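You operate a simulated robot arm through the tools that you are given. There is no shell and no other tool.

You run a simulated robot arm. Do the job below in one go: nothing can be reset, and whatever is moved stays where it is left.

JOB
Test grey plug 26 at about 2 bar: OK tray if it keeps the pressure, waste bin if it leaks.
Fine: clamp it, pump, wait and read; let the air off before you free the clamp and leave the air lever open.

The check looks at the end state, three seconds after you hand in, the way a careful person would. Anything else that was tipped, shoved, dropped, spilled or broken makes it a failure.

ROBOT AND FRAMES
A 6-joint arm with a two-finger parallel gripper, fixed in place. Base frame: the origin is at the foot of the arm, x ahead of it, y to its left, z up; the work surface is at about z = 72. Lengths are in cm, angles in rad, forces in N, time in s.
With the tool pointing down near the work surface it reaches from about 26 to 74 cm from the base axis. Its first joint turns from -1.152 to 1.152 rad. Payload 2.45 kg.
The TCP is the grasp point between the finger pads, 2.4 cm short of the fingertips. In the tool frame z runs along the fingers and y along their closing line. Largest opening 6.8 cm; finger width 1.7, thickness 1; the body of the gripper, 4 by 7 cm, starts 4.1 cm behind the TCP.
Orientation is that of the tool frame in the base frame, as [roll, pitch, yaw] about the fixed x, y, z axes, in that order (R = Rz(yaw) Ry(pitch) Rx(roll)). With the fingers straight down and closing along the base's y, the tool's x points along the base's -x, its y along +y and its z along -z.

CONTROLS
- The arm moves only by the tool drive_tool. Its argument "plan" is a list of rows, each a list of 7 numbers: the shift along the tool's x, y, z in cm, then the turn, a rotation vector about the tool's x, y, z in rad, then the opening in per cent of the stroke, from 0 (shut) to 100 (fully open). In form: [[dx, dy, dz, rx, ry, rz, claw], ...]. A call has 1 to 20 rows; each row is the pose to reach, as a shift and turn from the pose commanded when the call began, along the tool's axes at that moment. A row lasts 0.2 s, in which the tool goes at most 5 cm and 0.15 rad; a call with a longer step from one row to the next is refused whole, and so is a gripper value outside its range. Where a pose cannot be reached the arm comes as near as it can. A force on the tool above 90 N (or 10 N above the force at the start of the call, whichever is more), or a blocked arm, ends the call early, and 0.2 s more pass. The fingers move at their own pace (about 10.8 cm/s each) and stop on an object; they squeeze with about 24 N. The grip force told is the motor's: it shows also when the fingers shut on nothing. Time passes only in rows, and 0.2 s behind the last, so rows that repeat a pose let the fingers close. It gives the time, the measured TCP pose, the force on the tool (base axes), the opening and the grip force at its end, in the units of the frame above (readings bear some noise), with the torque about the TCP (base axes, N m) and any sound that the robot's microphone picked up.
- Cameras (640 x 400 px; columns grow to the right, rows downward): "scene" is fixed at [17.26, 42.92, 144.73]; the picture's right is [-0.61, -0.79, 0.00], its down [-0.59, 0.45, -0.67] and it looks along [0.53, -0.41, -0.74] (base axes); focal length 306 px, centre (320, 200). "wrist" rides on the gripper at [8.4, 1.1, -7.5] in the tool frame; the picture's right is [-0.13, 0.99, 0.00], its down [-0.60, -0.08, -0.79] and it looks along [-0.79, -0.10, 0.61] (tool axes); focal length 251 px, centre (320, 200). There is no depth. A picture from a camera that has moved, and an enlarged one, comes with that camera's place and axes in the base frame and with its lens.
- get_image(camera): a new picture of that camera. It takes no simulated time.
- inspect(camera, box): a new picture of the part [left, top, right, bottom] of that camera's present view, enlarged. It takes no simulated time.
- job_done(): hands the job in; it is judged then, once.

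Places have to be worked out from the pictures, the camera data and where the tool is seen. Open the gripper and draw the arm clear of the work before you hand the job in, unless the task says otherwise.

The tools are called after ">>>" by a JSON object that holds its "op" and its "data". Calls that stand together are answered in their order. drive_tool: Moves the arm, as the interface text tells. Its arguments: {"type":"object","properties":{"plan":{"type":"array","items":{"type":"array","items":{"type":"number"}}}},"required":["plan"]} The other tools are called the same way: get_image (camera) takes a picture; inspect (camera, box) takes an enlarged picture of a part of a camera's view; job_done () hands the job in.

At the start:

```text
time: 0.0
position: [42.79, -0.16, 109.97]
ee_rot: [-3.141, 0.001, 3.141]
wrist_force: [-0.4, 0.7, -0.5]
moment: [0.0, 0.01, 0.0]
width: 6.82
grip_force: 0.0
```

scene: 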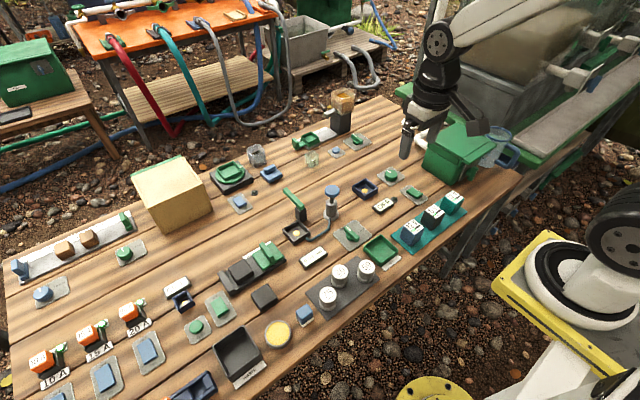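
wrist: 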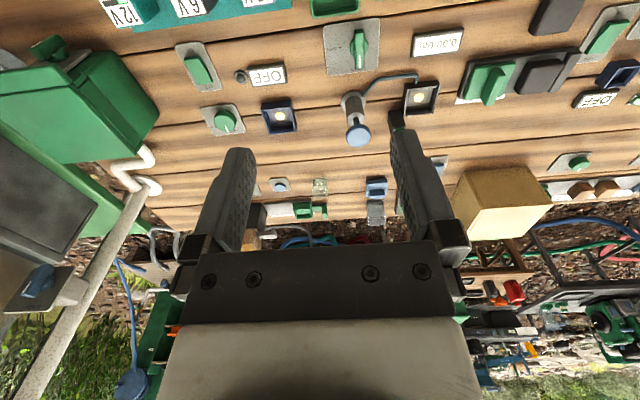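

The scene is crowded; I'll enlarge parts of both views to find plug 26, the clamp, the pump, the gauge, and the air lever.

>>> {"op": "inspect", "data": {"camera": "scene", "box": [260, 170, 420, 270]}}

>>> {"op": "inspect", "data": {"camera": "scene", "box": [200, 240, 360, 340]}}

>>> {"op": "inspect", "data": {"camera": "scene", "box": [360, 140, 520, 260]}}

>>> {"op": "inspect", "data": {"camera": "scene", "box": [200, 80, 360, 200]}}

>>> {"op": "inspect", "data": {"camera": "scene", "box": [0, 200, 160, 320]}}

>>> {"op": "inspect", "data": {"camera": "scene", "box": [0, 290, 200, 400]}}

>>> {"op": "inspect", "data": {"camera": "scene", "box": [140, 260, 300, 400]}}

```text
4.00 times, centred on (340, 220) of scene
camera zoom: at [17.26, 42.92, 144.73], right [-0.61, -0.79, 0.0], down [-0.59, 0.45, -0.67], along [0.53, -0.41, -0.74], focal length 1223 px, centre (240, 120)
```

zoom: 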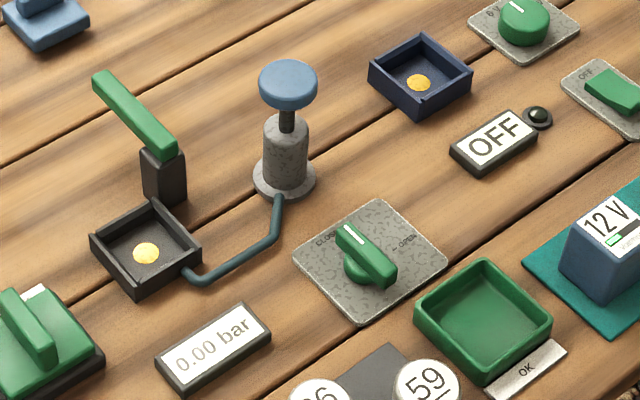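

```text
4.00 times, centred on (280, 290) of scene
camera zoom: at [17.26, 42.92, 144.73], right [-0.61, -0.79, 0.0], down [-0.59, 0.45, -0.67], along [0.53, -0.41, -0.74], focal length 1223 px, centre (480, -160)
```

zoom: 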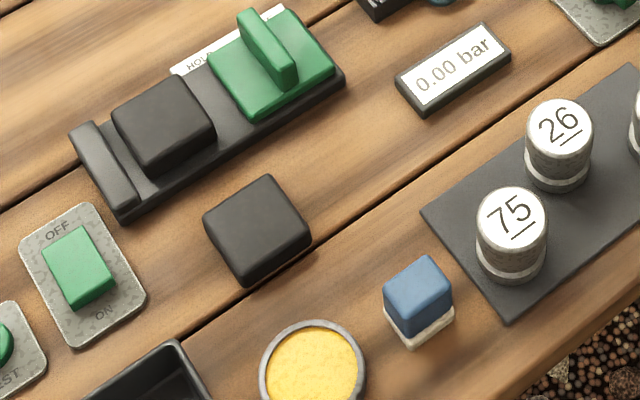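

```text
3.33 times, centred on (440, 200) of scene
camera zoom: at [17.26, 42.92, 144.73], right [-0.61, -0.79, 0.0], down [-0.59, 0.45, -0.67], along [0.53, -0.41, -0.74], focal length 1019 px, centre (-80, 200)
```

zoom: 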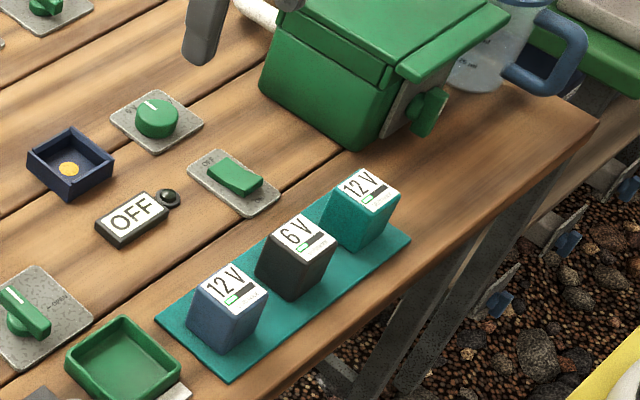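

```text
3.33 times, centred on (280, 140) of scene
camera zoom: at [17.26, 42.92, 144.73], right [-0.61, -0.79, 0.0], down [-0.59, 0.45, -0.67], along [0.53, -0.41, -0.74], focal length 1019 px, centre (453, 400)
```

zoom: 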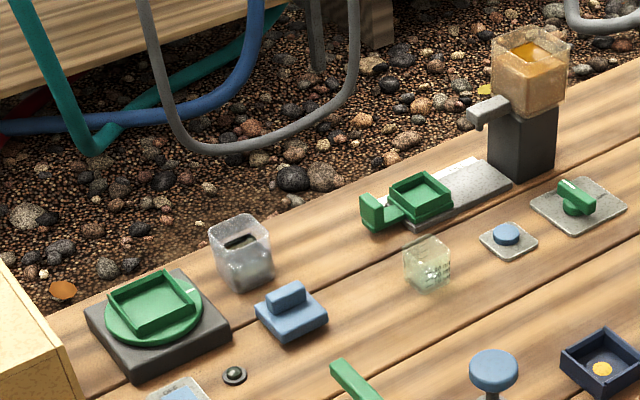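

```text
3.33 times, centred on (80, 260) of scene
camera zoom: at [17.26, 42.92, 144.73], right [-0.61, -0.79, 0.0], down [-0.59, 0.45, -0.67], along [0.53, -0.41, -0.74], focal length 1019 px, centre (1120, 0)
```

zoom: 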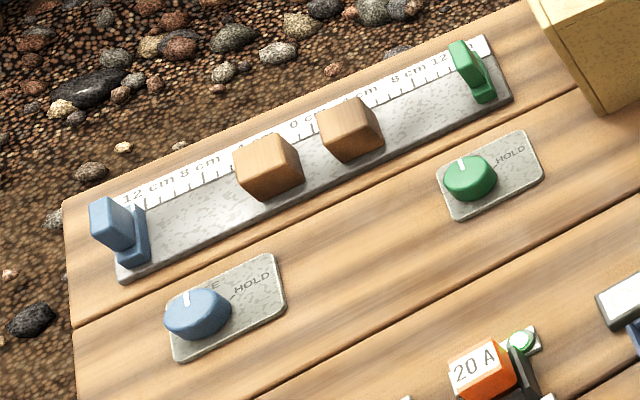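

```text
3.20 times, centred on (100, 345) of scene
camera zoom: at [17.26, 42.92, 144.73], right [-0.61, -0.79, 0.0], down [-0.59, 0.45, -0.67], along [0.53, -0.41, -0.74], focal length 978 px, centre (1024, -264)
```

zoom: 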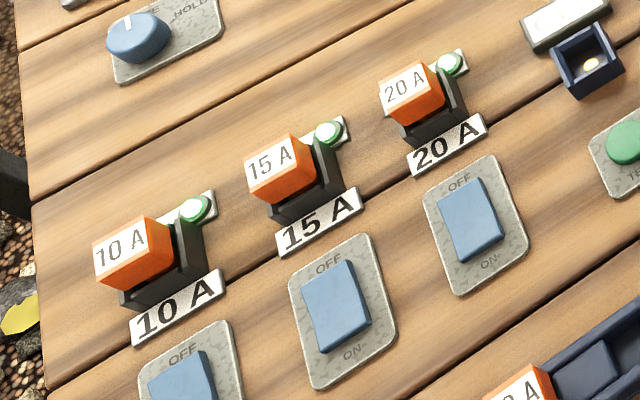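

```text
2.86 times, centred on (220, 330) of scene
camera zoom: at [17.26, 42.92, 144.73], right [-0.61, -0.79, 0.0], down [-0.59, 0.45, -0.67], along [0.53, -0.41, -0.74], focal length 873 px, centre (606, -171)
```

zoom: 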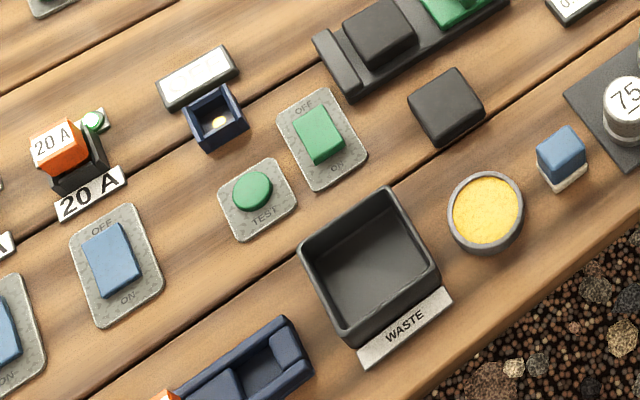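

From the scene picture I place plug 26 near (43,17), the clamp socket near (63,16), the pump near (62,4), the air lever near (52,4), the OK tray near (44,1) and the waste bin near (44,45). I'll check the wrist view in detail before moving.

>>> {"op": "inspect", "data": {"camera": "wrist", "box": [310, 0, 470, 160]}}

>>> {"op": "inspect", "data": {"camera": "scene", "box": [275, 180, 345, 250]}}

>>> {"op": "inspect", "data": {"camera": "scene", "box": [310, 215, 400, 315]}}

```text
2.50 times, centred on (390, 80) of wrist
camera zoom: at [34.53, 1.14, 117.54], right [0.13, 0.99, 0.0], down [0.6, -0.08, 0.79], along [0.79, -0.1, -0.61], focal length 629 px, centre (145, 500)
```

zoom: 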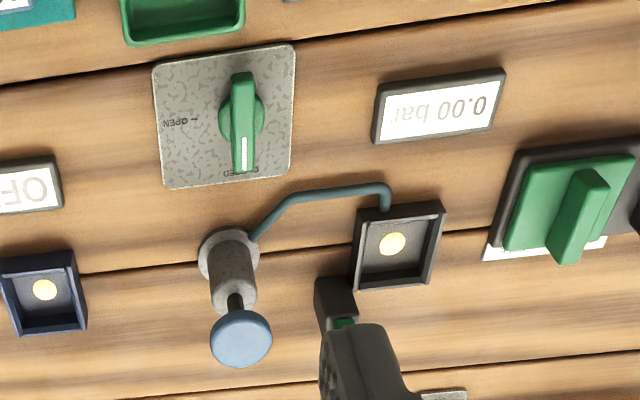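

```text
5.71 times, centred on (310, 215) of scene
camera zoom: at [17.26, 42.92, 144.73], right [-0.61, -0.79, 0.0], down [-0.59, 0.45, -0.67], along [0.53, -0.41, -0.74], focal length 1747 px, centre (377, 114)
```

zoom: 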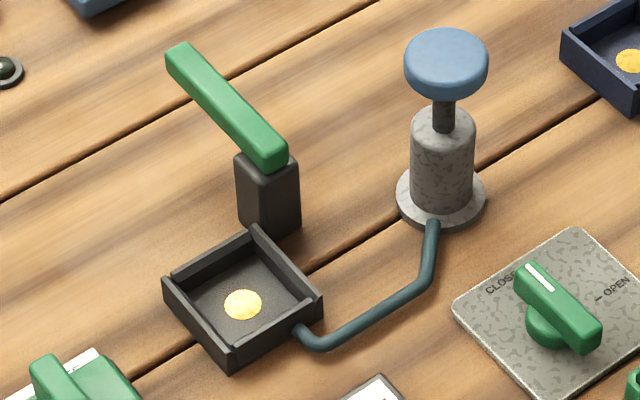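

```text
4.00 times, centred on (355, 265) of scene
camera zoom: at [17.26, 42.92, 144.73], right [-0.61, -0.79, 0.0], down [-0.59, 0.45, -0.67], along [0.53, -0.41, -0.74], focal length 1223 px, centre (180, -60)
```

zoom: 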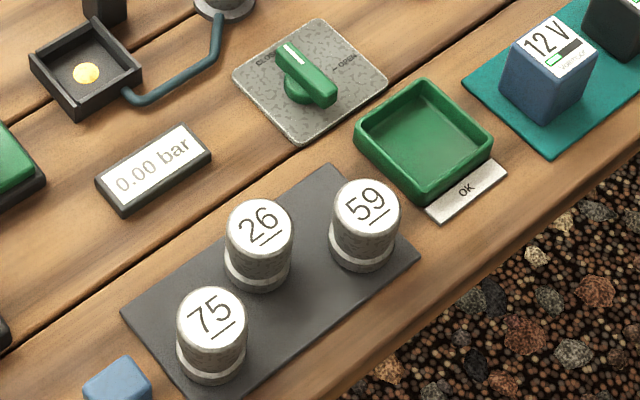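

The air lever now points to CLOSED (mark toward +x), with OPEN toward -y. I'll move above plug 26 at z≈95, which also gives a view of the clamp handle between the fingers.

>>> {"op": "drive_tool", "data": {"plan": [[0, 3, 2, 0, 0, 0, 100], [0, 6, 5, 0, 0, 0, 100], [0, 9, 8, 0, 0, 0, 100], [0, 12, 11, 0, 0, 0, 100], [0, 15, 13.5, 0, 0, 0, 100], [-0.2, 17.2, 15, 0, 0, 0, 100], [-0.2, 17.2, 15, 0, 0, 0, 100], [-0.2, 17.2, 15, 0, 0, 0, 100]]}}

>>> {"op": "get_image", "data": {"camera": "wrist"}}

>>> {"op": "get_image", "data": {"camera": "scene"}}

```text
time: 1.8
position: [42.98, 17.15, 95.0]
ee_rot: [-3.142, 0.0, -3.141]
wrist_force: [-0.1, 0.1, 0.7]
moment: [-0.01, 0.01, 0.01]
width: 6.79
grip_force: 0.1
```

```text
taken
camera wrist: at [34.59, 18.24, 102.54], right [0.13, 0.99, 0.0], down [0.6, -0.08, 0.79], along [0.79, -0.1, -0.61], focal length 251 px, centre (320, 200)
```

wrist: 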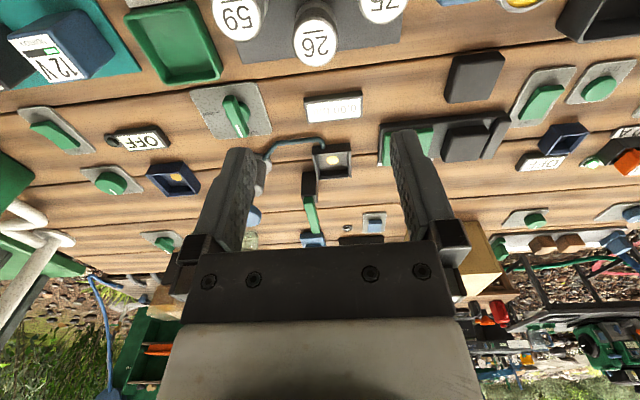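

```text
taken
```

scene: 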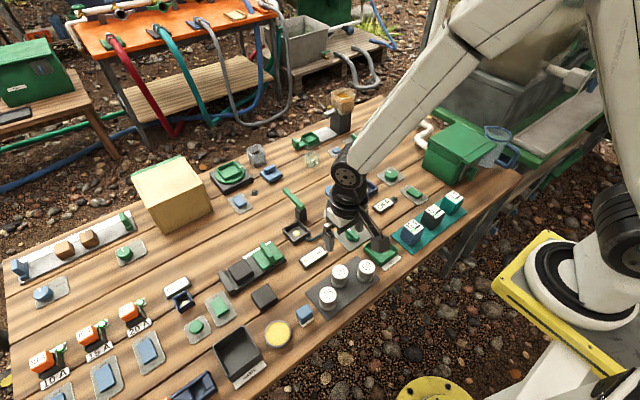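

>>> {"op": "inspect", "data": {"camera": "wrist", "box": [270, 120, 400, 250]}}

>>> {"op": "inspect", "data": {"camera": "wrist", "box": [200, 0, 420, 140]}}

```text
3.08 times, centred on (335, 185) of wrist
camera zoom: at [34.59, 18.24, 102.54], right [0.13, 0.99, 0.0], down [0.6, -0.08, 0.79], along [0.79, -0.1, -0.61], focal length 774 px, centre (274, 246)
```

zoom: 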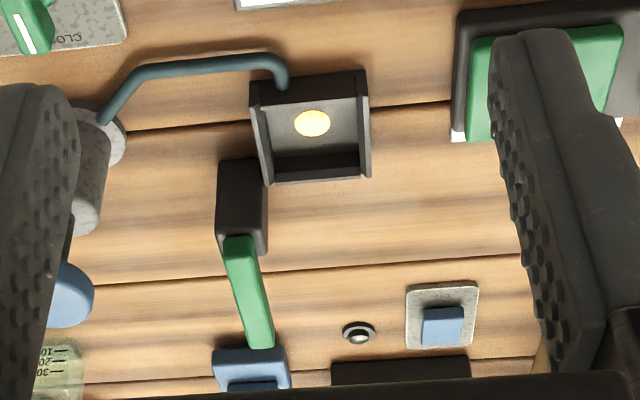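

```text
2.86 times, centred on (310, 70) of wrist
camera zoom: at [34.59, 18.24, 102.54], right [0.13, 0.99, 0.0], down [0.6, -0.08, 0.79], along [0.79, -0.1, -0.61], focal length 718 px, centre (349, 571)
```

zoom: 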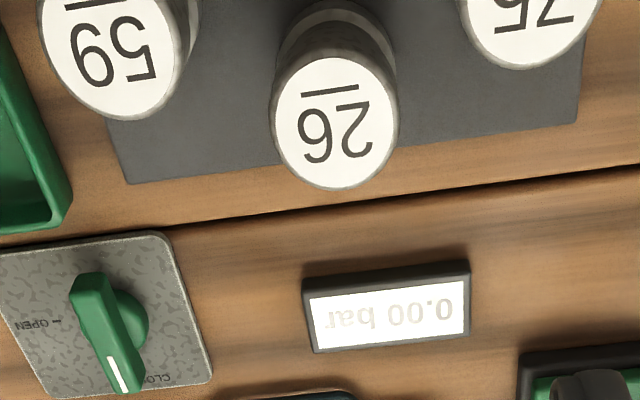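

The clamp handle is a horizontal bar: its post is at about (66.4,12.3), it runs toward +x, and it sits at z≈78.6, so it is a swing clamp. I'll lower to just above plug 26 to refine its position.

>>> {"op": "drive_tool", "data": {"plan": [[-0.1, -0.2, 3, 0, 0, 0, 85], [-0.2, -0.35, 6, 0, 0, 0, 85], [-0.2, -0.35, 9, 0, 0, 0, 85], [-0.2, -0.35, 11, 0, 0, 0, 85], [-0.2, -0.35, 11, 0, 0, 0, 85]]}}

>>> {"op": "get_image", "data": {"camera": "wrist"}}

>>> {"op": "inspect", "data": {"camera": "scene", "box": [290, 220, 400, 320]}}

```text
time: 3.0
position: [43.06, 16.76, 83.89]
ee_rot: [-3.141, 0.001, 3.141]
wrist_force: [-0.2, 0.4, 0.4]
moment: [0.01, -0.04, 0.0]
width: 5.79
grip_force: 0.0
```

```text
taken
camera wrist: at [34.77, 17.87, 91.55], right [0.13, 0.99, 0.0], down [0.6, -0.08, 0.79], along [0.79, -0.1, -0.61], focal length 251 px, centre (320, 200)
```

wrist: 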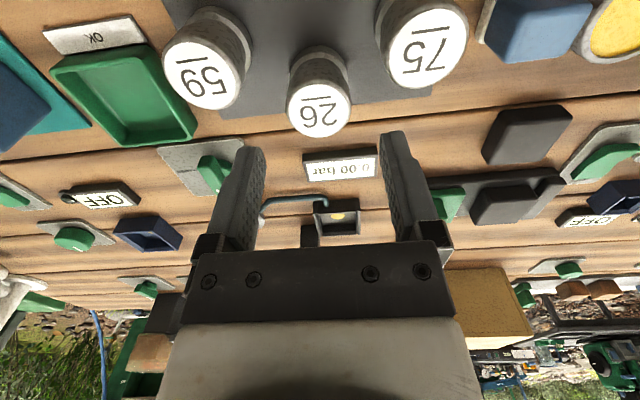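

```text
4.00 times, centred on (345, 270) of scene
camera zoom: at [17.26, 42.92, 144.73], right [-0.61, -0.79, 0.0], down [-0.59, 0.45, -0.67], along [0.53, -0.41, -0.74], focal length 1223 px, centre (220, -80)
```

zoom: 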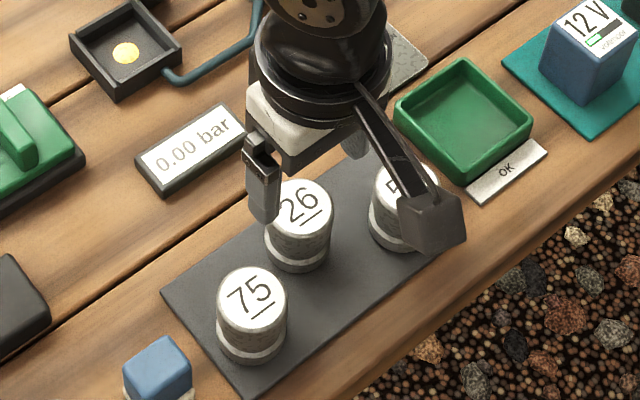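

Plug 26 top appears at about (43.2,16.7) at z≈78. I'll zoom in to judge its height and base.

>>> {"op": "inspect", "data": {"camera": "wrist", "box": [260, 20, 380, 150]}}

>>> {"op": "inspect", "data": {"camera": "wrist", "box": [290, 180, 380, 250]}}

>>> {"op": "inspect", "data": {"camera": "scene", "box": [320, 255, 375, 310]}}

```text
3.08 times, centred on (320, 85) of wrist
camera zoom: at [34.77, 17.87, 91.55], right [0.13, 0.99, 0.0], down [0.6, -0.08, 0.79], along [0.79, -0.1, -0.61], focal length 774 px, centre (320, 554)
```

zoom: 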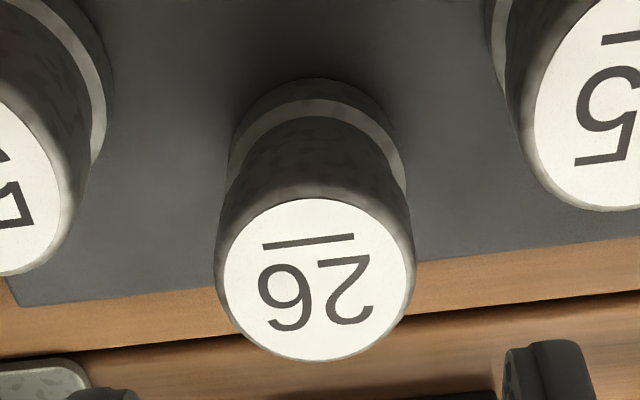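

```text
5.71 times, centred on (335, 215) of wrist
camera zoom: at [34.77, 17.87, 91.55], right [0.13, 0.99, 0.0], down [0.6, -0.08, 0.79], along [0.79, -0.1, -0.61], focal length 1437 px, centre (234, 114)
```

zoom: 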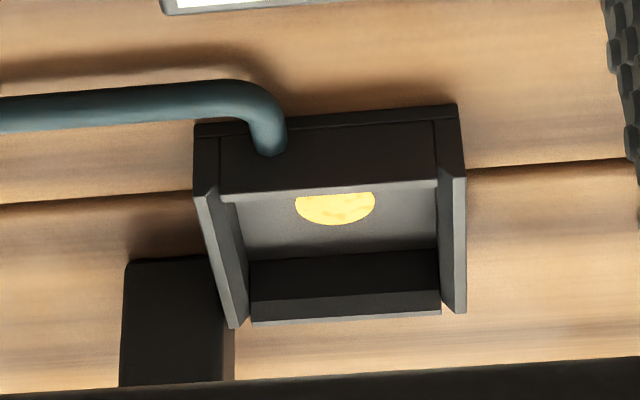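

```text
7.27 times, centred on (348, 282) of scene
camera zoom: at [17.26, 42.92, 144.73], right [-0.61, -0.79, 0.0], down [-0.59, 0.45, -0.67], along [0.53, -0.41, -0.74], focal length 2223 px, centre (120, -400)
```

zoom: 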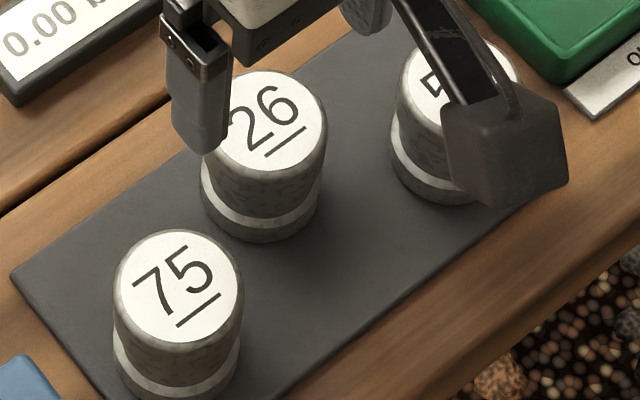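

Refined: plug 26 is about 3.75 cm wide, centred near (43.8,16.5), with its top at z≈77.2; the socket rim is at z≈73.8. I'll descend around the plug with the TCP at z≈77 so the fingertips later clear the socket walls.

>>> {"op": "drive_tool", "data": {"plan": [[-0.6, -0.2, 1, 0, 0, 0, 85], [-0.6, -0.2, 2.5, 0, 0, 0, 85], [-0.6, -0.2, 4, 0, 0, 0, 85], [-0.6, -0.2, 5.5, 0, 0, 0, 85], [-0.6, -0.2, 6.9, 0, 0, 0, 85], [-0.6, -0.2, 6.9, 0, 0, 0, 85]]}}

>>> {"op": "get_image", "data": {"camera": "wrist"}}

>>> {"op": "inspect", "data": {"camera": "scene", "box": [300, 230, 400, 310]}}

```text
time: 4.4
position: [43.9, 16.51, 77.02]
ee_rot: [-3.14, 0.0, 3.141]
wrist_force: [0.2, -0.3, 0.1]
moment: [-0.03, 0.02, 0.0]
width: 5.78
grip_force: 0.1
```

```text
taken
camera wrist: at [35.58, 17.75, 84.61], right [0.13, 0.99, 0.0], down [0.6, -0.08, 0.79], along [0.79, -0.1, -0.61], focal length 251 px, centre (320, 200)
```

wrist: 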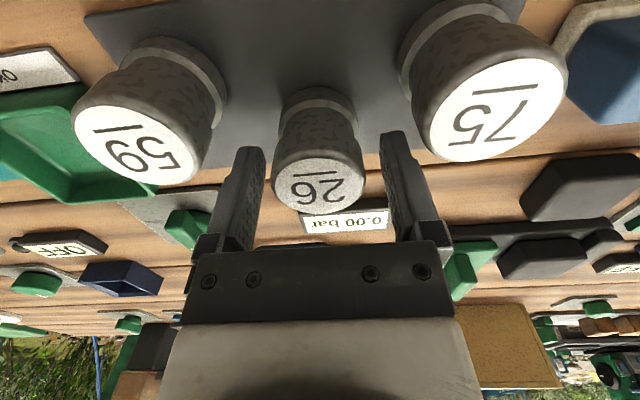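

```text
5.00 times, centred on (350, 270) of scene
camera zoom: at [17.26, 42.92, 144.73], right [-0.61, -0.79, 0.0], down [-0.59, 0.45, -0.67], along [0.53, -0.41, -0.74], focal length 1528 px, centre (170, -150)
```

zoom: 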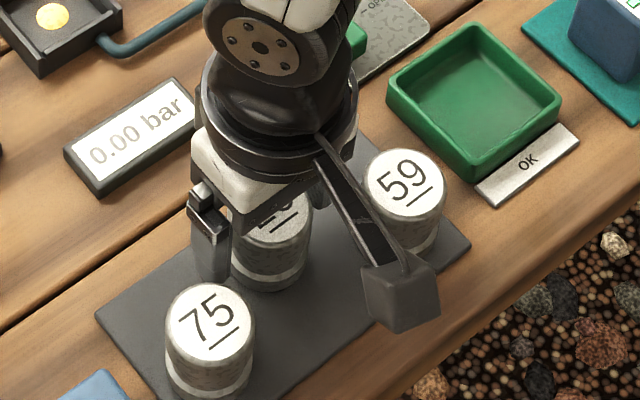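

The plug is centred between the fingers, with the neighbouring plugs clear. I'll close the gripper on it.

>>> {"op": "drive_tool", "data": {"plan": [[0, 0, 0, 0, 0, 0, 65], [0, 0, 0, 0, 0, 0, 55], [0, 0, 0, 0, 0, 0, 30], [0, 0, 0, 0, 0, 0, 0], [0, 0, 0, 0, 0, 0, 0]]}}

>>> {"op": "get_image", "data": {"camera": "wrist"}}

```text
time: 5.6
position: [43.87, 16.51, 77.01]
ee_rot: [-3.14, 0.002, 3.141]
wrist_force: [-0.6, 0.4, -0.2]
moment: [0.04, 0.01, 0.02]
width: 4.11
grip_force: 24.6
```

```text
taken
camera wrist: at [35.57, 17.74, 84.62], right [0.13, 0.99, 0.0], down [0.6, -0.08, 0.79], along [0.79, -0.1, -0.61], focal length 251 px, centre (320, 200)
```

wrist: 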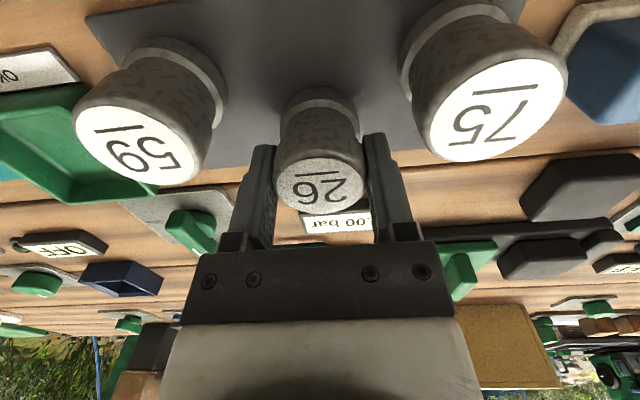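

The plug is gripped at 4.11 cm wide with 24.6 N. I'll lift it straight up, then move to a viewpoint beside the socket to measure the socket accurately.

>>> {"op": "drive_tool", "data": {"plan": [[0, 0, -1, 0, 0, 0, 0], [0, 0, -3, 0, 0, 0, 0], [0, 0, -6, 0, 0, 0, 0], [0, 0, -9.5, 0, 0, 0, 0], [0, 0, -13, 0, 0, 0, 0], [-3, 1.5, -13, 0, 0, 0, 0], [-6.5, 3, -13, 0, 0, 0, 0], [-10, 4.5, -13, 0, 0, 0, 0], [-13.6, 6, -13, 0, 0, 0, 0], [-13.6, 6, -13, 0, 0, 0, 0]]}}

>>> {"op": "get_image", "data": {"camera": "wrist"}}

>>> {"op": "get_image", "data": {"camera": "scene"}}

```text
time: 7.8
position: [57.45, 22.77, 89.96]
ee_rot: [3.141, 0.0, -3.141]
wrist_force: [0.7, -0.2, -0.8]
moment: [-0.02, -0.01, -0.01]
width: 4.11
grip_force: 24.0
```

```text
taken
camera wrist: at [49.07, 23.96, 97.56], right [0.13, 0.99, 0.0], down [0.6, -0.08, 0.79], along [0.79, -0.1, -0.61], focal length 251 px, centre (320, 200)
```

wrist: 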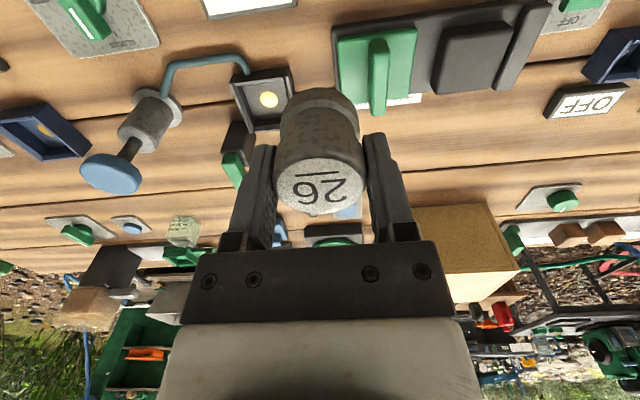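

```text
taken
```

scene: 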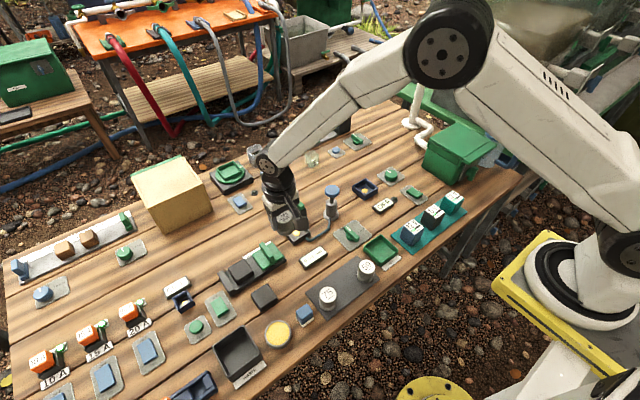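

>>> {"op": "inspect", "data": {"camera": "wrist", "box": [200, 40, 310, 190]}}

>>> {"op": "inspect", "data": {"camera": "wrist", "box": [230, 60, 300, 130]}}

```text
2.67 times, centred on (255, 115) of wrist
camera zoom: at [49.07, 23.96, 97.56], right [0.13, 0.99, 0.0], down [0.6, -0.08, 0.79], along [0.79, -0.1, -0.61], focal length 670 px, centre (493, 427)
```

zoom: 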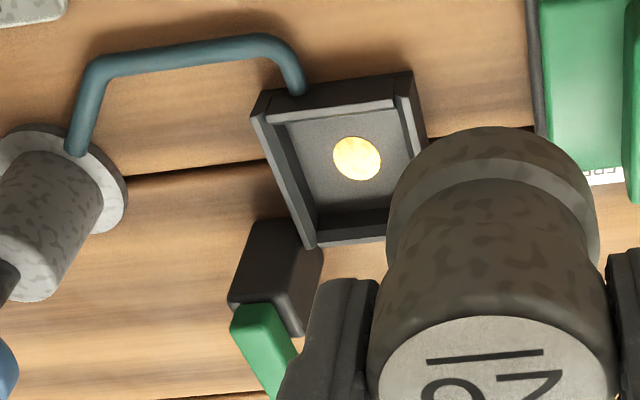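

```text
5.71 times, centred on (265, 95) of wrist
camera zoom: at [49.07, 23.96, 97.56], right [0.13, 0.99, 0.0], down [0.6, -0.08, 0.79], along [0.79, -0.1, -0.61], focal length 1437 px, centre (634, 800)
```

zoom: 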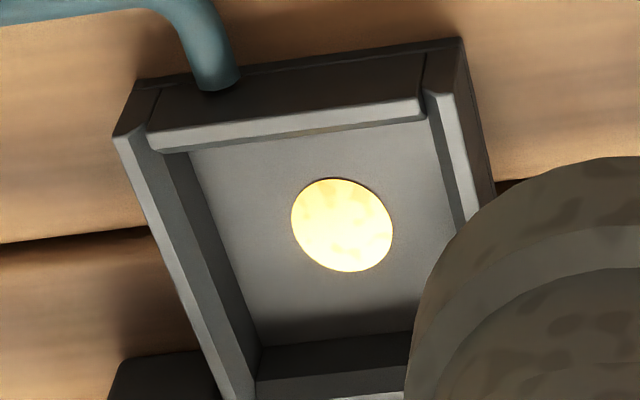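

From this view the socket is square to the base axes, centred at (63.2,16.6), and the plug sits centred in the fingers. I'll carry it over the socket and hover before lowering.

>>> {"op": "drive_tool", "data": {"plan": [[-1.5, -1.6, 0, 0, 0, 0, 0], [-3, -3.2, 0, 0, 0, 0, 0], [-4.5, -4.8, 0, 0, 0, 0, 0], [-5.84, -6.22, 0, 0, 0, 0, 0], [-5.84, -6.22, 3, 0, 0, 0, 0], [-5.84, -6.22, 6, 0, 0, 0, 0], [-5.84, -6.22, 9, 0, 0, 0, 0], [-5.84, -6.22, 9, 0, 0, 0, 0], [-5.84, -6.22, 9, 0, 0, 0, 0]]}}

>>> {"op": "get_image", "data": {"camera": "wrist"}}

>>> {"op": "inspect", "data": {"camera": "scene", "box": [260, 180, 360, 260]}}

```text
time: 9.8
position: [63.43, 16.47, 81.0]
ee_rot: [-3.14, 0.0, 3.14]
wrist_force: [0.2, -0.2, -0.6]
moment: [0.01, -0.02, 0.04]
width: 4.08
grip_force: 24.2
```

```text
taken
camera wrist: at [55.09, 17.76, 88.5], right [0.13, 0.99, 0.0], down [0.6, -0.08, 0.79], along [0.79, -0.1, -0.61], focal length 251 px, centre (320, 200)
```

wrist: 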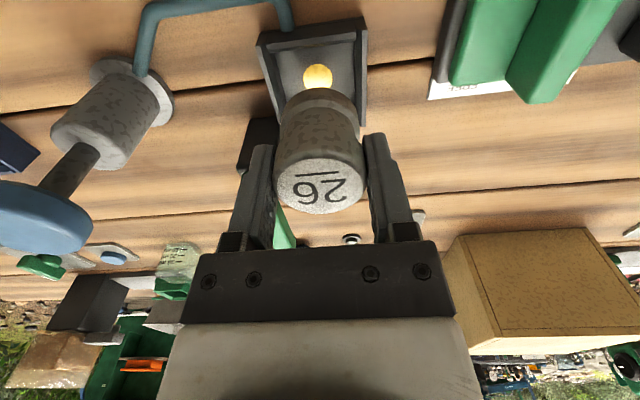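

```text
5.00 times, centred on (310, 220) of scene
camera zoom: at [17.26, 42.92, 144.73], right [-0.61, -0.79, 0.0], down [-0.59, 0.45, -0.67], along [0.53, -0.41, -0.74], focal length 1528 px, centre (370, 100)
```

zoom: 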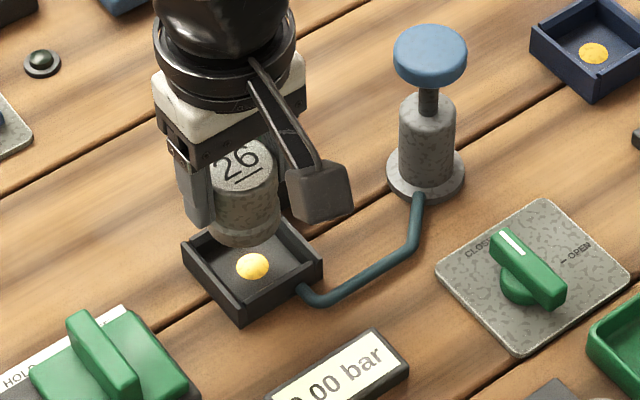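

The y alignment is good; I'll zoom in on the wrist view to refine x before lowering.

>>> {"op": "inspect", "data": {"camera": "wrist", "box": [240, 0, 400, 110]}}

>>> {"op": "inspect", "data": {"camera": "wrist", "box": [220, 80, 420, 220]}}

>>> {"op": "inspect", "data": {"camera": "scene", "box": [285, 200, 335, 250]}}

```text
3.64 times, centred on (320, 55) of wrist
camera zoom: at [55.09, 17.76, 88.5], right [0.13, 0.99, 0.0], down [0.6, -0.08, 0.79], along [0.79, -0.1, -0.61], focal length 914 px, centre (320, 727)
```

zoom: 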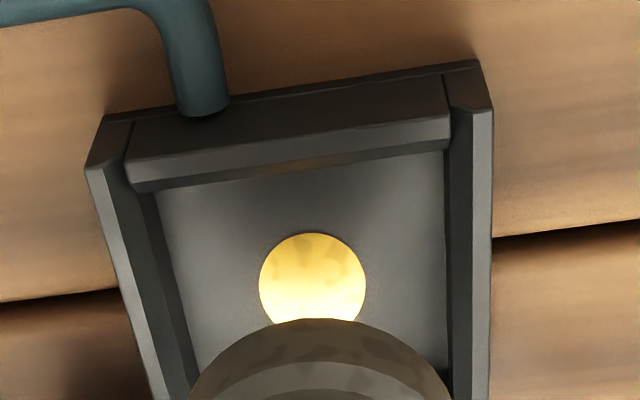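

```text
2.86 times, centred on (320, 150) of wrist
camera zoom: at [55.09, 17.76, 88.5], right [0.13, 0.99, 0.0], down [0.6, -0.08, 0.79], along [0.79, -0.1, -0.61], focal length 718 px, centre (320, 343)
```

zoom: 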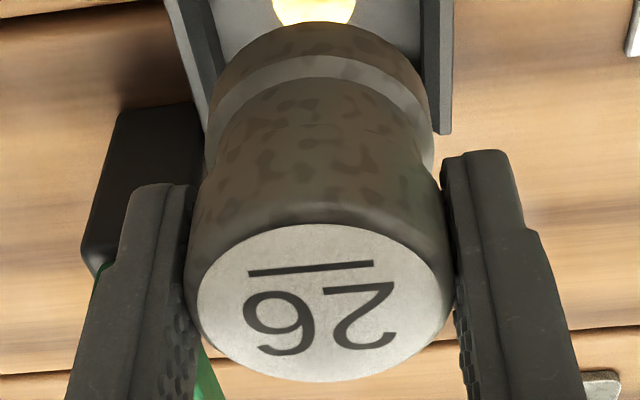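

```text
8.00 times, centred on (310, 225) of scene
camera zoom: at [17.26, 42.92, 144.73], right [-0.61, -0.79, 0.0], down [-0.59, 0.45, -0.67], along [0.53, -0.41, -0.74], focal length 2445 px, centre (400, 0)
```

zoom: 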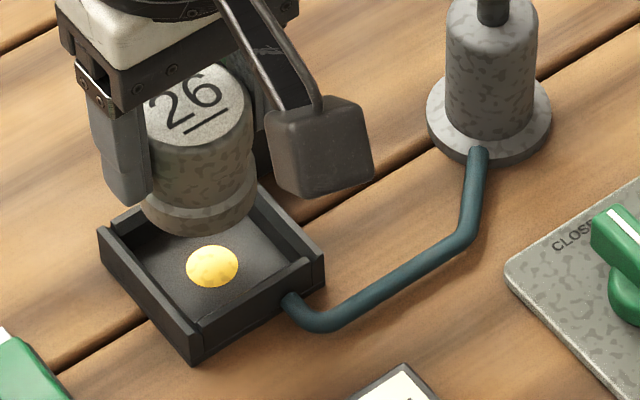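

The plug centre is about 0.15 cm too far in x; I'll correct that and lower partway, watching the force.

>>> {"op": "drive_tool", "data": {"plan": [[0.15, 0, 0, 0, 0, 0, 0], [0.15, 0, 1, 0, 0, 0, 0], [0.15, 0, 2, 0, 0, 0, 0], [0.15, 0, 2.7, 0, 0, 0, 0], [0.15, 0, 3.2, 0, 0, 0, 0], [0.15, 0, 3.2, 0, 0, 0, 0]]}}

>>> {"op": "get_image", "data": {"camera": "wrist"}}

>>> {"op": "inspect", "data": {"camera": "scene", "box": [285, 200, 335, 250]}}

```text
time: 11.2
position: [63.12, 16.46, 77.92]
ee_rot: [-3.141, -0.001, -3.141]
wrist_force: [0.3, 0.1, -0.9]
moment: [0.01, 0.02, 0.02]
width: 4.1
grip_force: 23.5
```

```text
taken
camera wrist: at [54.78, 17.59, 85.49], right [0.13, 0.99, 0.0], down [0.6, -0.08, 0.79], along [0.79, -0.1, -0.61], focal length 251 px, centre (320, 200)
```

wrist: 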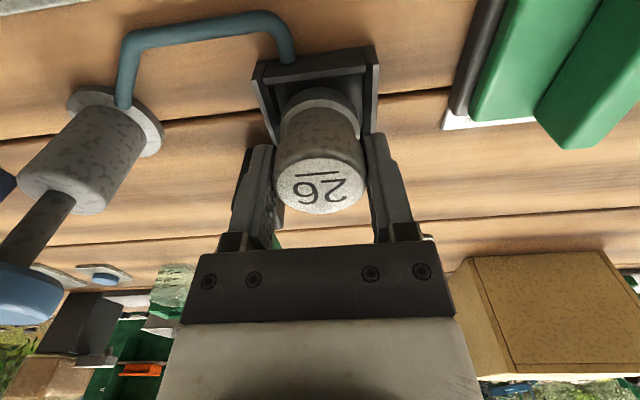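

```text
8.00 times, centred on (310, 225) of scene
camera zoom: at [17.26, 42.92, 144.73], right [-0.61, -0.79, 0.0], down [-0.59, 0.45, -0.67], along [0.53, -0.41, -0.74], focal length 2445 px, centre (400, 0)
```

zoom: 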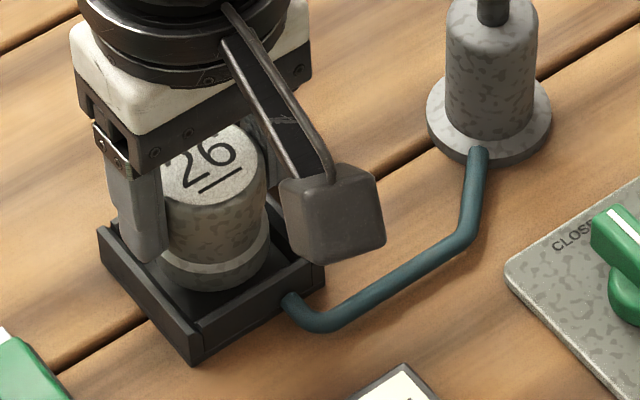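

>>> {"op": "inspect", "data": {"camera": "wrist", "box": [230, 30, 410, 150]}}

```text
3.33 times, centred on (320, 90) of wrist
camera zoom: at [54.78, 17.59, 85.49], right [0.13, 0.99, 0.0], down [0.6, -0.08, 0.79], along [0.79, -0.1, -0.61], focal length 838 px, centre (320, 567)
```

zoom: 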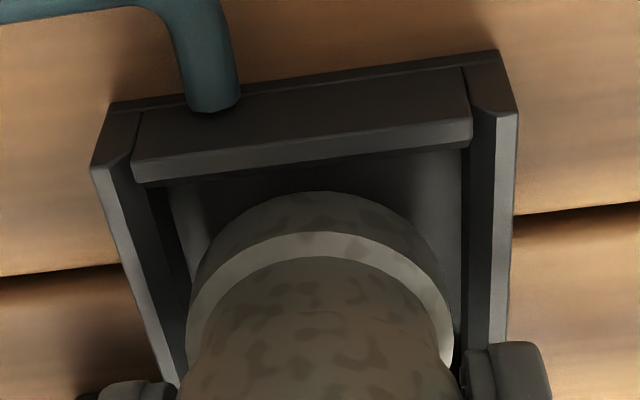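

The plug is inside the walls with a slight bias; I'll nudge it +0.12 in y and +0.1 in x, and lower further while reading the force.

>>> {"op": "drive_tool", "data": {"plan": [[-0.1, 0.12, 0, 0, 0, 0, 0], [-0.1, 0.12, 0.3, 0, 0, 0, 0], [-0.1, 0.12, 0.6, 0, 0, 0, 0], [-0.1, 0.12, 0.6, 0, 0, 0, 0]]}}

>>> {"op": "inspect", "data": {"camera": "wrist", "box": [230, 30, 410, 150]}}

```text
time: 12.2
position: [63.14, 16.49, 77.23]
ee_rot: [-3.141, -0.001, -3.141]
wrist_force: [1.1, 0.4, -1.4]
moment: [-0.01, -0.02, -0.03]
width: 4.1
grip_force: 24.4
```

```text
3.33 times, centred on (320, 90) of wrist
camera zoom: at [54.87, 17.7, 84.88], right [0.13, 0.99, 0.0], down [0.6, -0.08, 0.79], along [0.79, -0.1, -0.61], focal length 838 px, centre (320, 567)
```

zoom: 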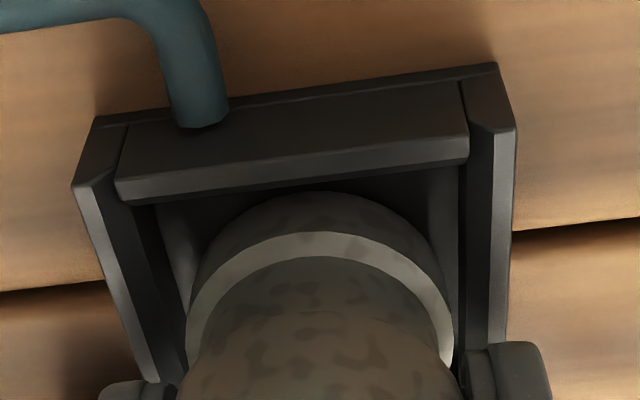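

No contact yet. I'll lower in small steps and read the force.

>>> {"op": "drive_tool", "data": {"plan": [[0, 0, 0.15, 0, 0, 0, 0], [0, 0, 0.3, 0, 0, 0, 0], [0, 0, 0.3, 0, 0, 0, 0]]}}

```text
time: 13.0
position: [63.28, 16.48, 77.02]
ee_rot: [3.142, 0.0, 3.141]
wrist_force: [-0.7, -0.1, 1.8]
moment: [0.01, 0.04, 0.0]
width: 4.11
grip_force: 23.7
```

The vertical force has changed from about -1 to +1.8 N, perhaps the first touch. I'll go a little lower.

>>> {"op": "drive_tool", "data": {"plan": [[0, 0, 0.1, 0, 0, 0, 0], [0, 0, 0.15, 0, 0, 0, 0], [0, 0, 0.15, 0, 0, 0, 0]]}}

>>> {"op": "inspect", "data": {"camera": "wrist", "box": [230, 30, 410, 150]}}

>>> {"op": "inspect", "data": {"camera": "scene", "box": [285, 200, 335, 250]}}

```text
time: 13.8
position: [63.26, 16.57, 76.85]
ee_rot: [-3.141, 0.003, 3.141]
wrist_force: [-2.0, 0.0, 11.2]
moment: [0.11, 0.15, 0.04]
width: 4.12
grip_force: 23.7
```

```text
3.33 times, centred on (320, 90) of wrist
camera zoom: at [54.95, 17.74, 84.42], right [0.13, 0.99, 0.0], down [0.6, -0.08, 0.79], along [0.79, -0.1, -0.61], focal length 838 px, centre (320, 567)
```

zoom: 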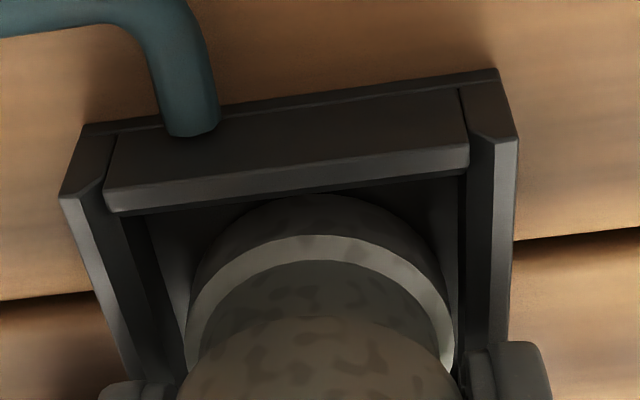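

```text
8.00 times, centred on (310, 225) of scene
camera zoom: at [17.23, 42.91, 144.74], right [-0.61, -0.79, 0.0], down [-0.59, 0.45, -0.67], along [0.53, -0.41, -0.74], focal length 2445 px, centre (400, 0)
```

zoom: 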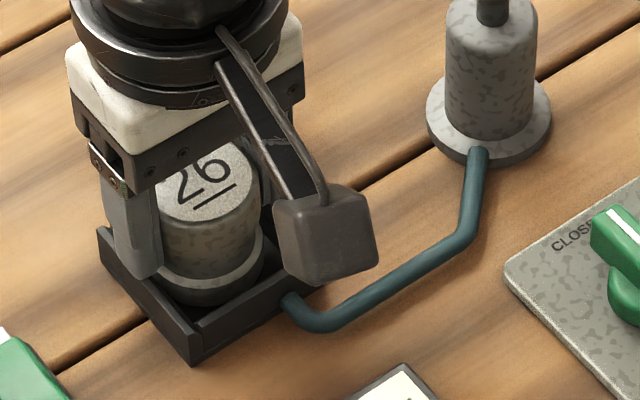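

An 11 N upward push at z=76.85 shows the plug is seated on the socket floor. I'll ease the pressure slightly, open the gripper, and lift straight up.

>>> {"op": "drive_tool", "data": {"plan": [[0, 0, -0.12, 0, 0, 0, 0], [0, 0, -0.12, 0, 0, 0, 78], [0, 0, -0.12, 0, 0, 0, 78], [0, 0, -1, 0, 0, 0, 78], [0, 0, -3, 0, 0, 0, 78], [0, 0, -6, 0, 0, 0, 78], [0, 0, -9, 0, 0, 0, 78], [0, 0, -9, 0, 0, 0, 78]]}}

>>> {"op": "get_image", "data": {"camera": "wrist"}}

>>> {"op": "inspect", "data": {"camera": "scene", "box": [260, 180, 360, 260]}}

```text
time: 15.6
position: [63.32, 16.34, 85.76]
ee_rot: [-3.141, 0.001, 3.141]
wrist_force: [-0.6, 0.2, 0.0]
moment: [0.01, 0.01, 0.0]
width: 5.31
grip_force: 0.1
```

```text
taken
camera wrist: at [54.98, 17.43, 93.36], right [0.13, 0.99, 0.0], down [0.6, -0.08, 0.79], along [0.79, -0.1, -0.61], focal length 251 px, centre (320, 200)
```

wrist: 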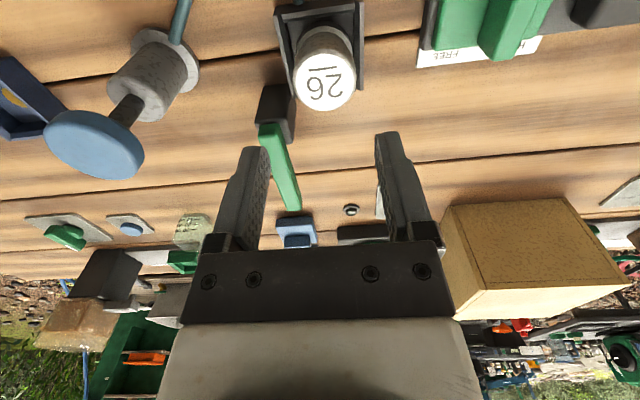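

```text
5.00 times, centred on (310, 220) of scene
camera zoom: at [17.26, 42.92, 144.73], right [-0.61, -0.79, 0.0], down [-0.59, 0.45, -0.67], along [0.53, -0.41, -0.74], focal length 1528 px, centre (370, 100)
```

zoom: 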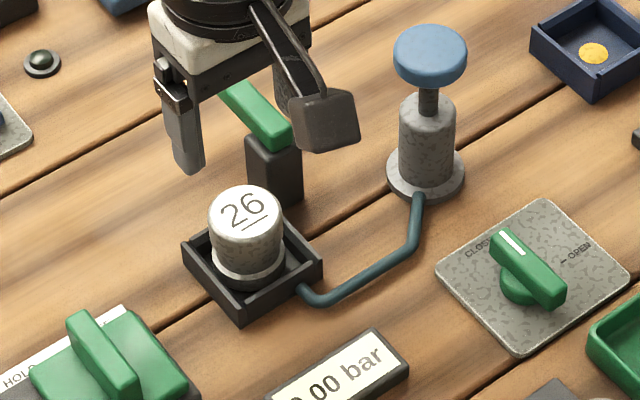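

Plug 26 sits in the socket. Next I'll look closely at the clamp handle and post to work out how it moves.

>>> {"op": "inspect", "data": {"camera": "wrist", "box": [230, 0, 390, 220]}}

>>> {"op": "inspect", "data": {"camera": "wrist", "box": [240, 70, 320, 220]}}

>>> {"op": "inspect", "data": {"camera": "scene", "box": [280, 180, 340, 240]}}

```text
1.82 times, centred on (310, 110) of wrist
camera zoom: at [54.98, 17.43, 93.36], right [0.13, 0.99, 0.0], down [0.6, -0.08, 0.79], along [0.79, -0.1, -0.61], focal length 457 px, centre (338, 364)
```

zoom: 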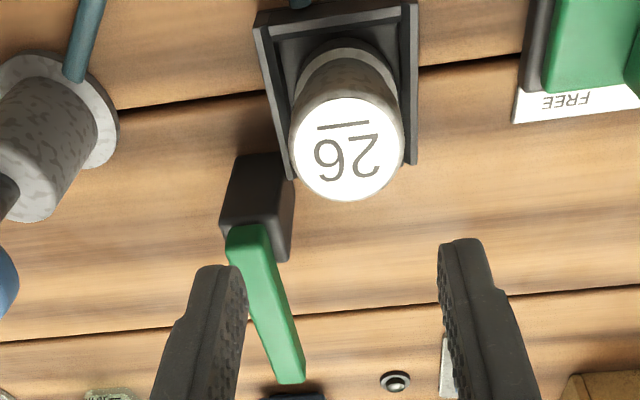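

```text
2.67 times, centred on (280, 145) of wrist
camera zoom: at [54.98, 17.43, 93.36], right [0.13, 0.99, 0.0], down [0.6, -0.08, 0.79], along [0.79, -0.1, -0.61], focal length 670 px, centre (427, 347)
```

zoom: 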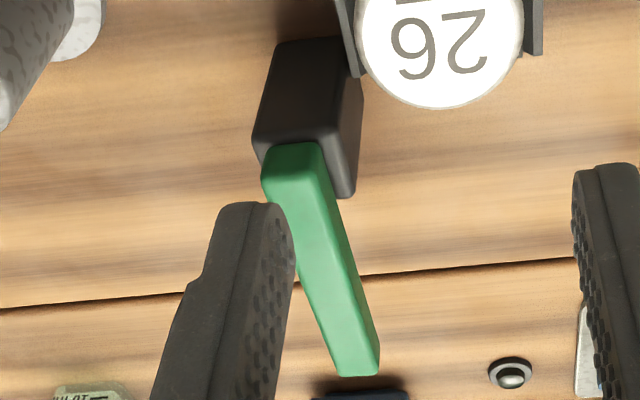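

```text
6.67 times, centred on (310, 210) of scene
camera zoom: at [17.26, 42.92, 144.73], right [-0.61, -0.79, 0.0], down [-0.59, 0.45, -0.67], along [0.53, -0.41, -0.74], focal length 2038 px, centre (387, 133)
```

zoom: 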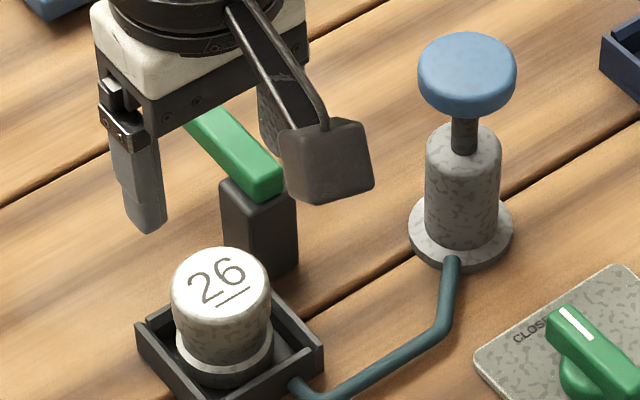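

The handle is about 1.6 cm wide at y≈12.5, running from x≈65.5 to 74.2 with its top at z≈79.3, and it pivots on the post at about (66.4,12.5). It should swing counter-clockwise over the plug. I'll hover above the handle at x≈70 and check alignment.

>>> {"op": "drive_tool", "data": {"plan": [[-2.2, -1.3, 0, 0, 0, 0, 55], [-4.5, -2.6, 0, 0, 0, 0, 55], [-6.7, -3.8, 0, 0, 0, 0, 55], [-6.7, -3.8, 0, 0, 0, 0, 55], [-6.7, -3.8, 0, 0, 0, 0, 55]]}}

>>> {"op": "get_image", "data": {"camera": "wrist"}}

>>> {"op": "inspect", "data": {"camera": "scene", "box": [260, 150, 360, 250]}}

```text
time: 16.8
position: [70.19, 12.65, 85.99]
ee_rot: [-3.141, 0.0, -3.141]
wrist_force: [-0.4, 0.2, -1.1]
moment: [-0.04, -0.03, 0.01]
width: 3.73
grip_force: 0.0
```

```text
taken
camera wrist: at [61.89, 13.85, 93.6], right [0.13, 0.99, 0.0], down [0.6, -0.08, 0.79], along [0.79, -0.1, -0.61], focal length 251 px, centre (320, 200)
```

wrist: 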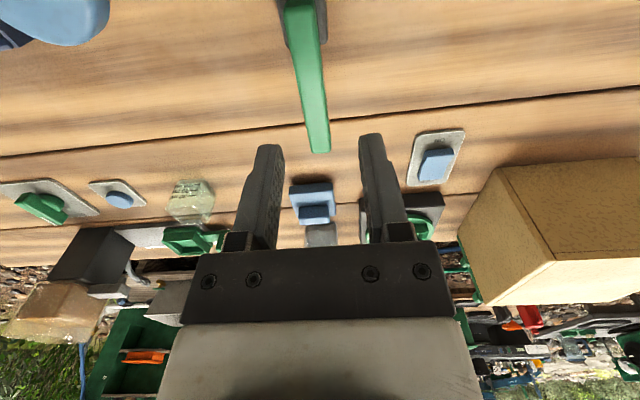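

```text
4.00 times, centred on (310, 200) of scene
camera zoom: at [17.26, 42.92, 144.73], right [-0.61, -0.79, 0.0], down [-0.59, 0.45, -0.67], along [0.53, -0.41, -0.74], focal length 1223 px, centre (360, 200)
```

zoom: 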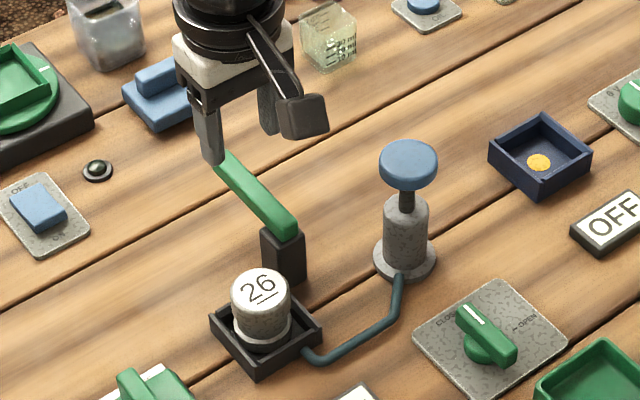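

The handle is at about y=12.27 at x=70, so I'll shift -0.42 in y and lower the fingers around it, keeping the fingertips above z≈78.

>>> {"op": "drive_tool", "data": {"plan": [[0, -0.42, 0, 0, 0, 0, 55], [0, -0.42, 2, 0, 0, 0, 55], [0, -0.42, 4, 0, 0, 0, 55], [0, -0.42, 5.3, 0, 0, 0, 55], [0, -0.42, 5.3, 0, 0, 0, 55]]}}

>>> {"op": "get_image", "data": {"camera": "wrist"}}

>>> {"op": "inspect", "data": {"camera": "scene", "box": [270, 170, 340, 240]}}

```text
time: 18.0
position: [70.07, 12.1, 80.54]
ee_rot: [3.141, 0.0, -3.141]
wrist_force: [-0.5, -0.3, 0.2]
moment: [-0.02, -0.01, -0.02]
width: 3.75
grip_force: 0.1
```

```text
taken
camera wrist: at [61.71, 13.32, 88.15], right [0.13, 0.99, 0.0], down [0.6, -0.08, 0.79], along [0.79, -0.1, -0.61], focal length 251 px, centre (320, 200)
```

wrist: 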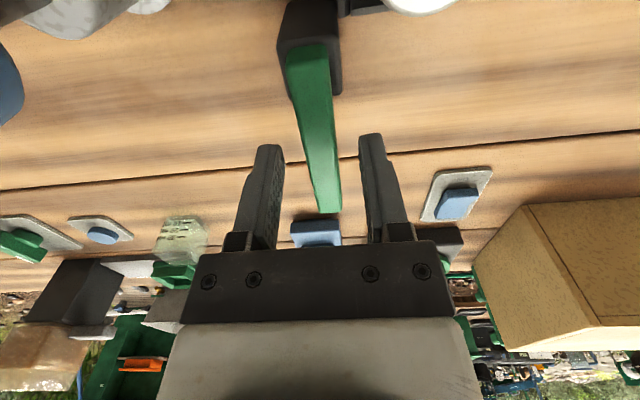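

```text
5.71 times, centred on (305, 205) of scene
camera zoom: at [17.26, 42.92, 144.73], right [-0.61, -0.79, 0.0], down [-0.59, 0.45, -0.67], along [0.53, -0.41, -0.74], focal length 1747 px, centre (406, 171)
```

zoom: 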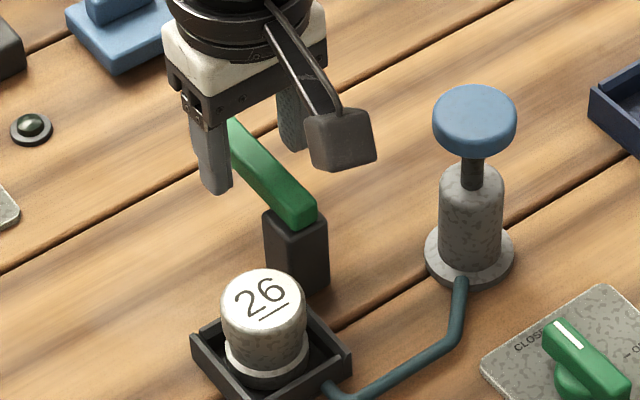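

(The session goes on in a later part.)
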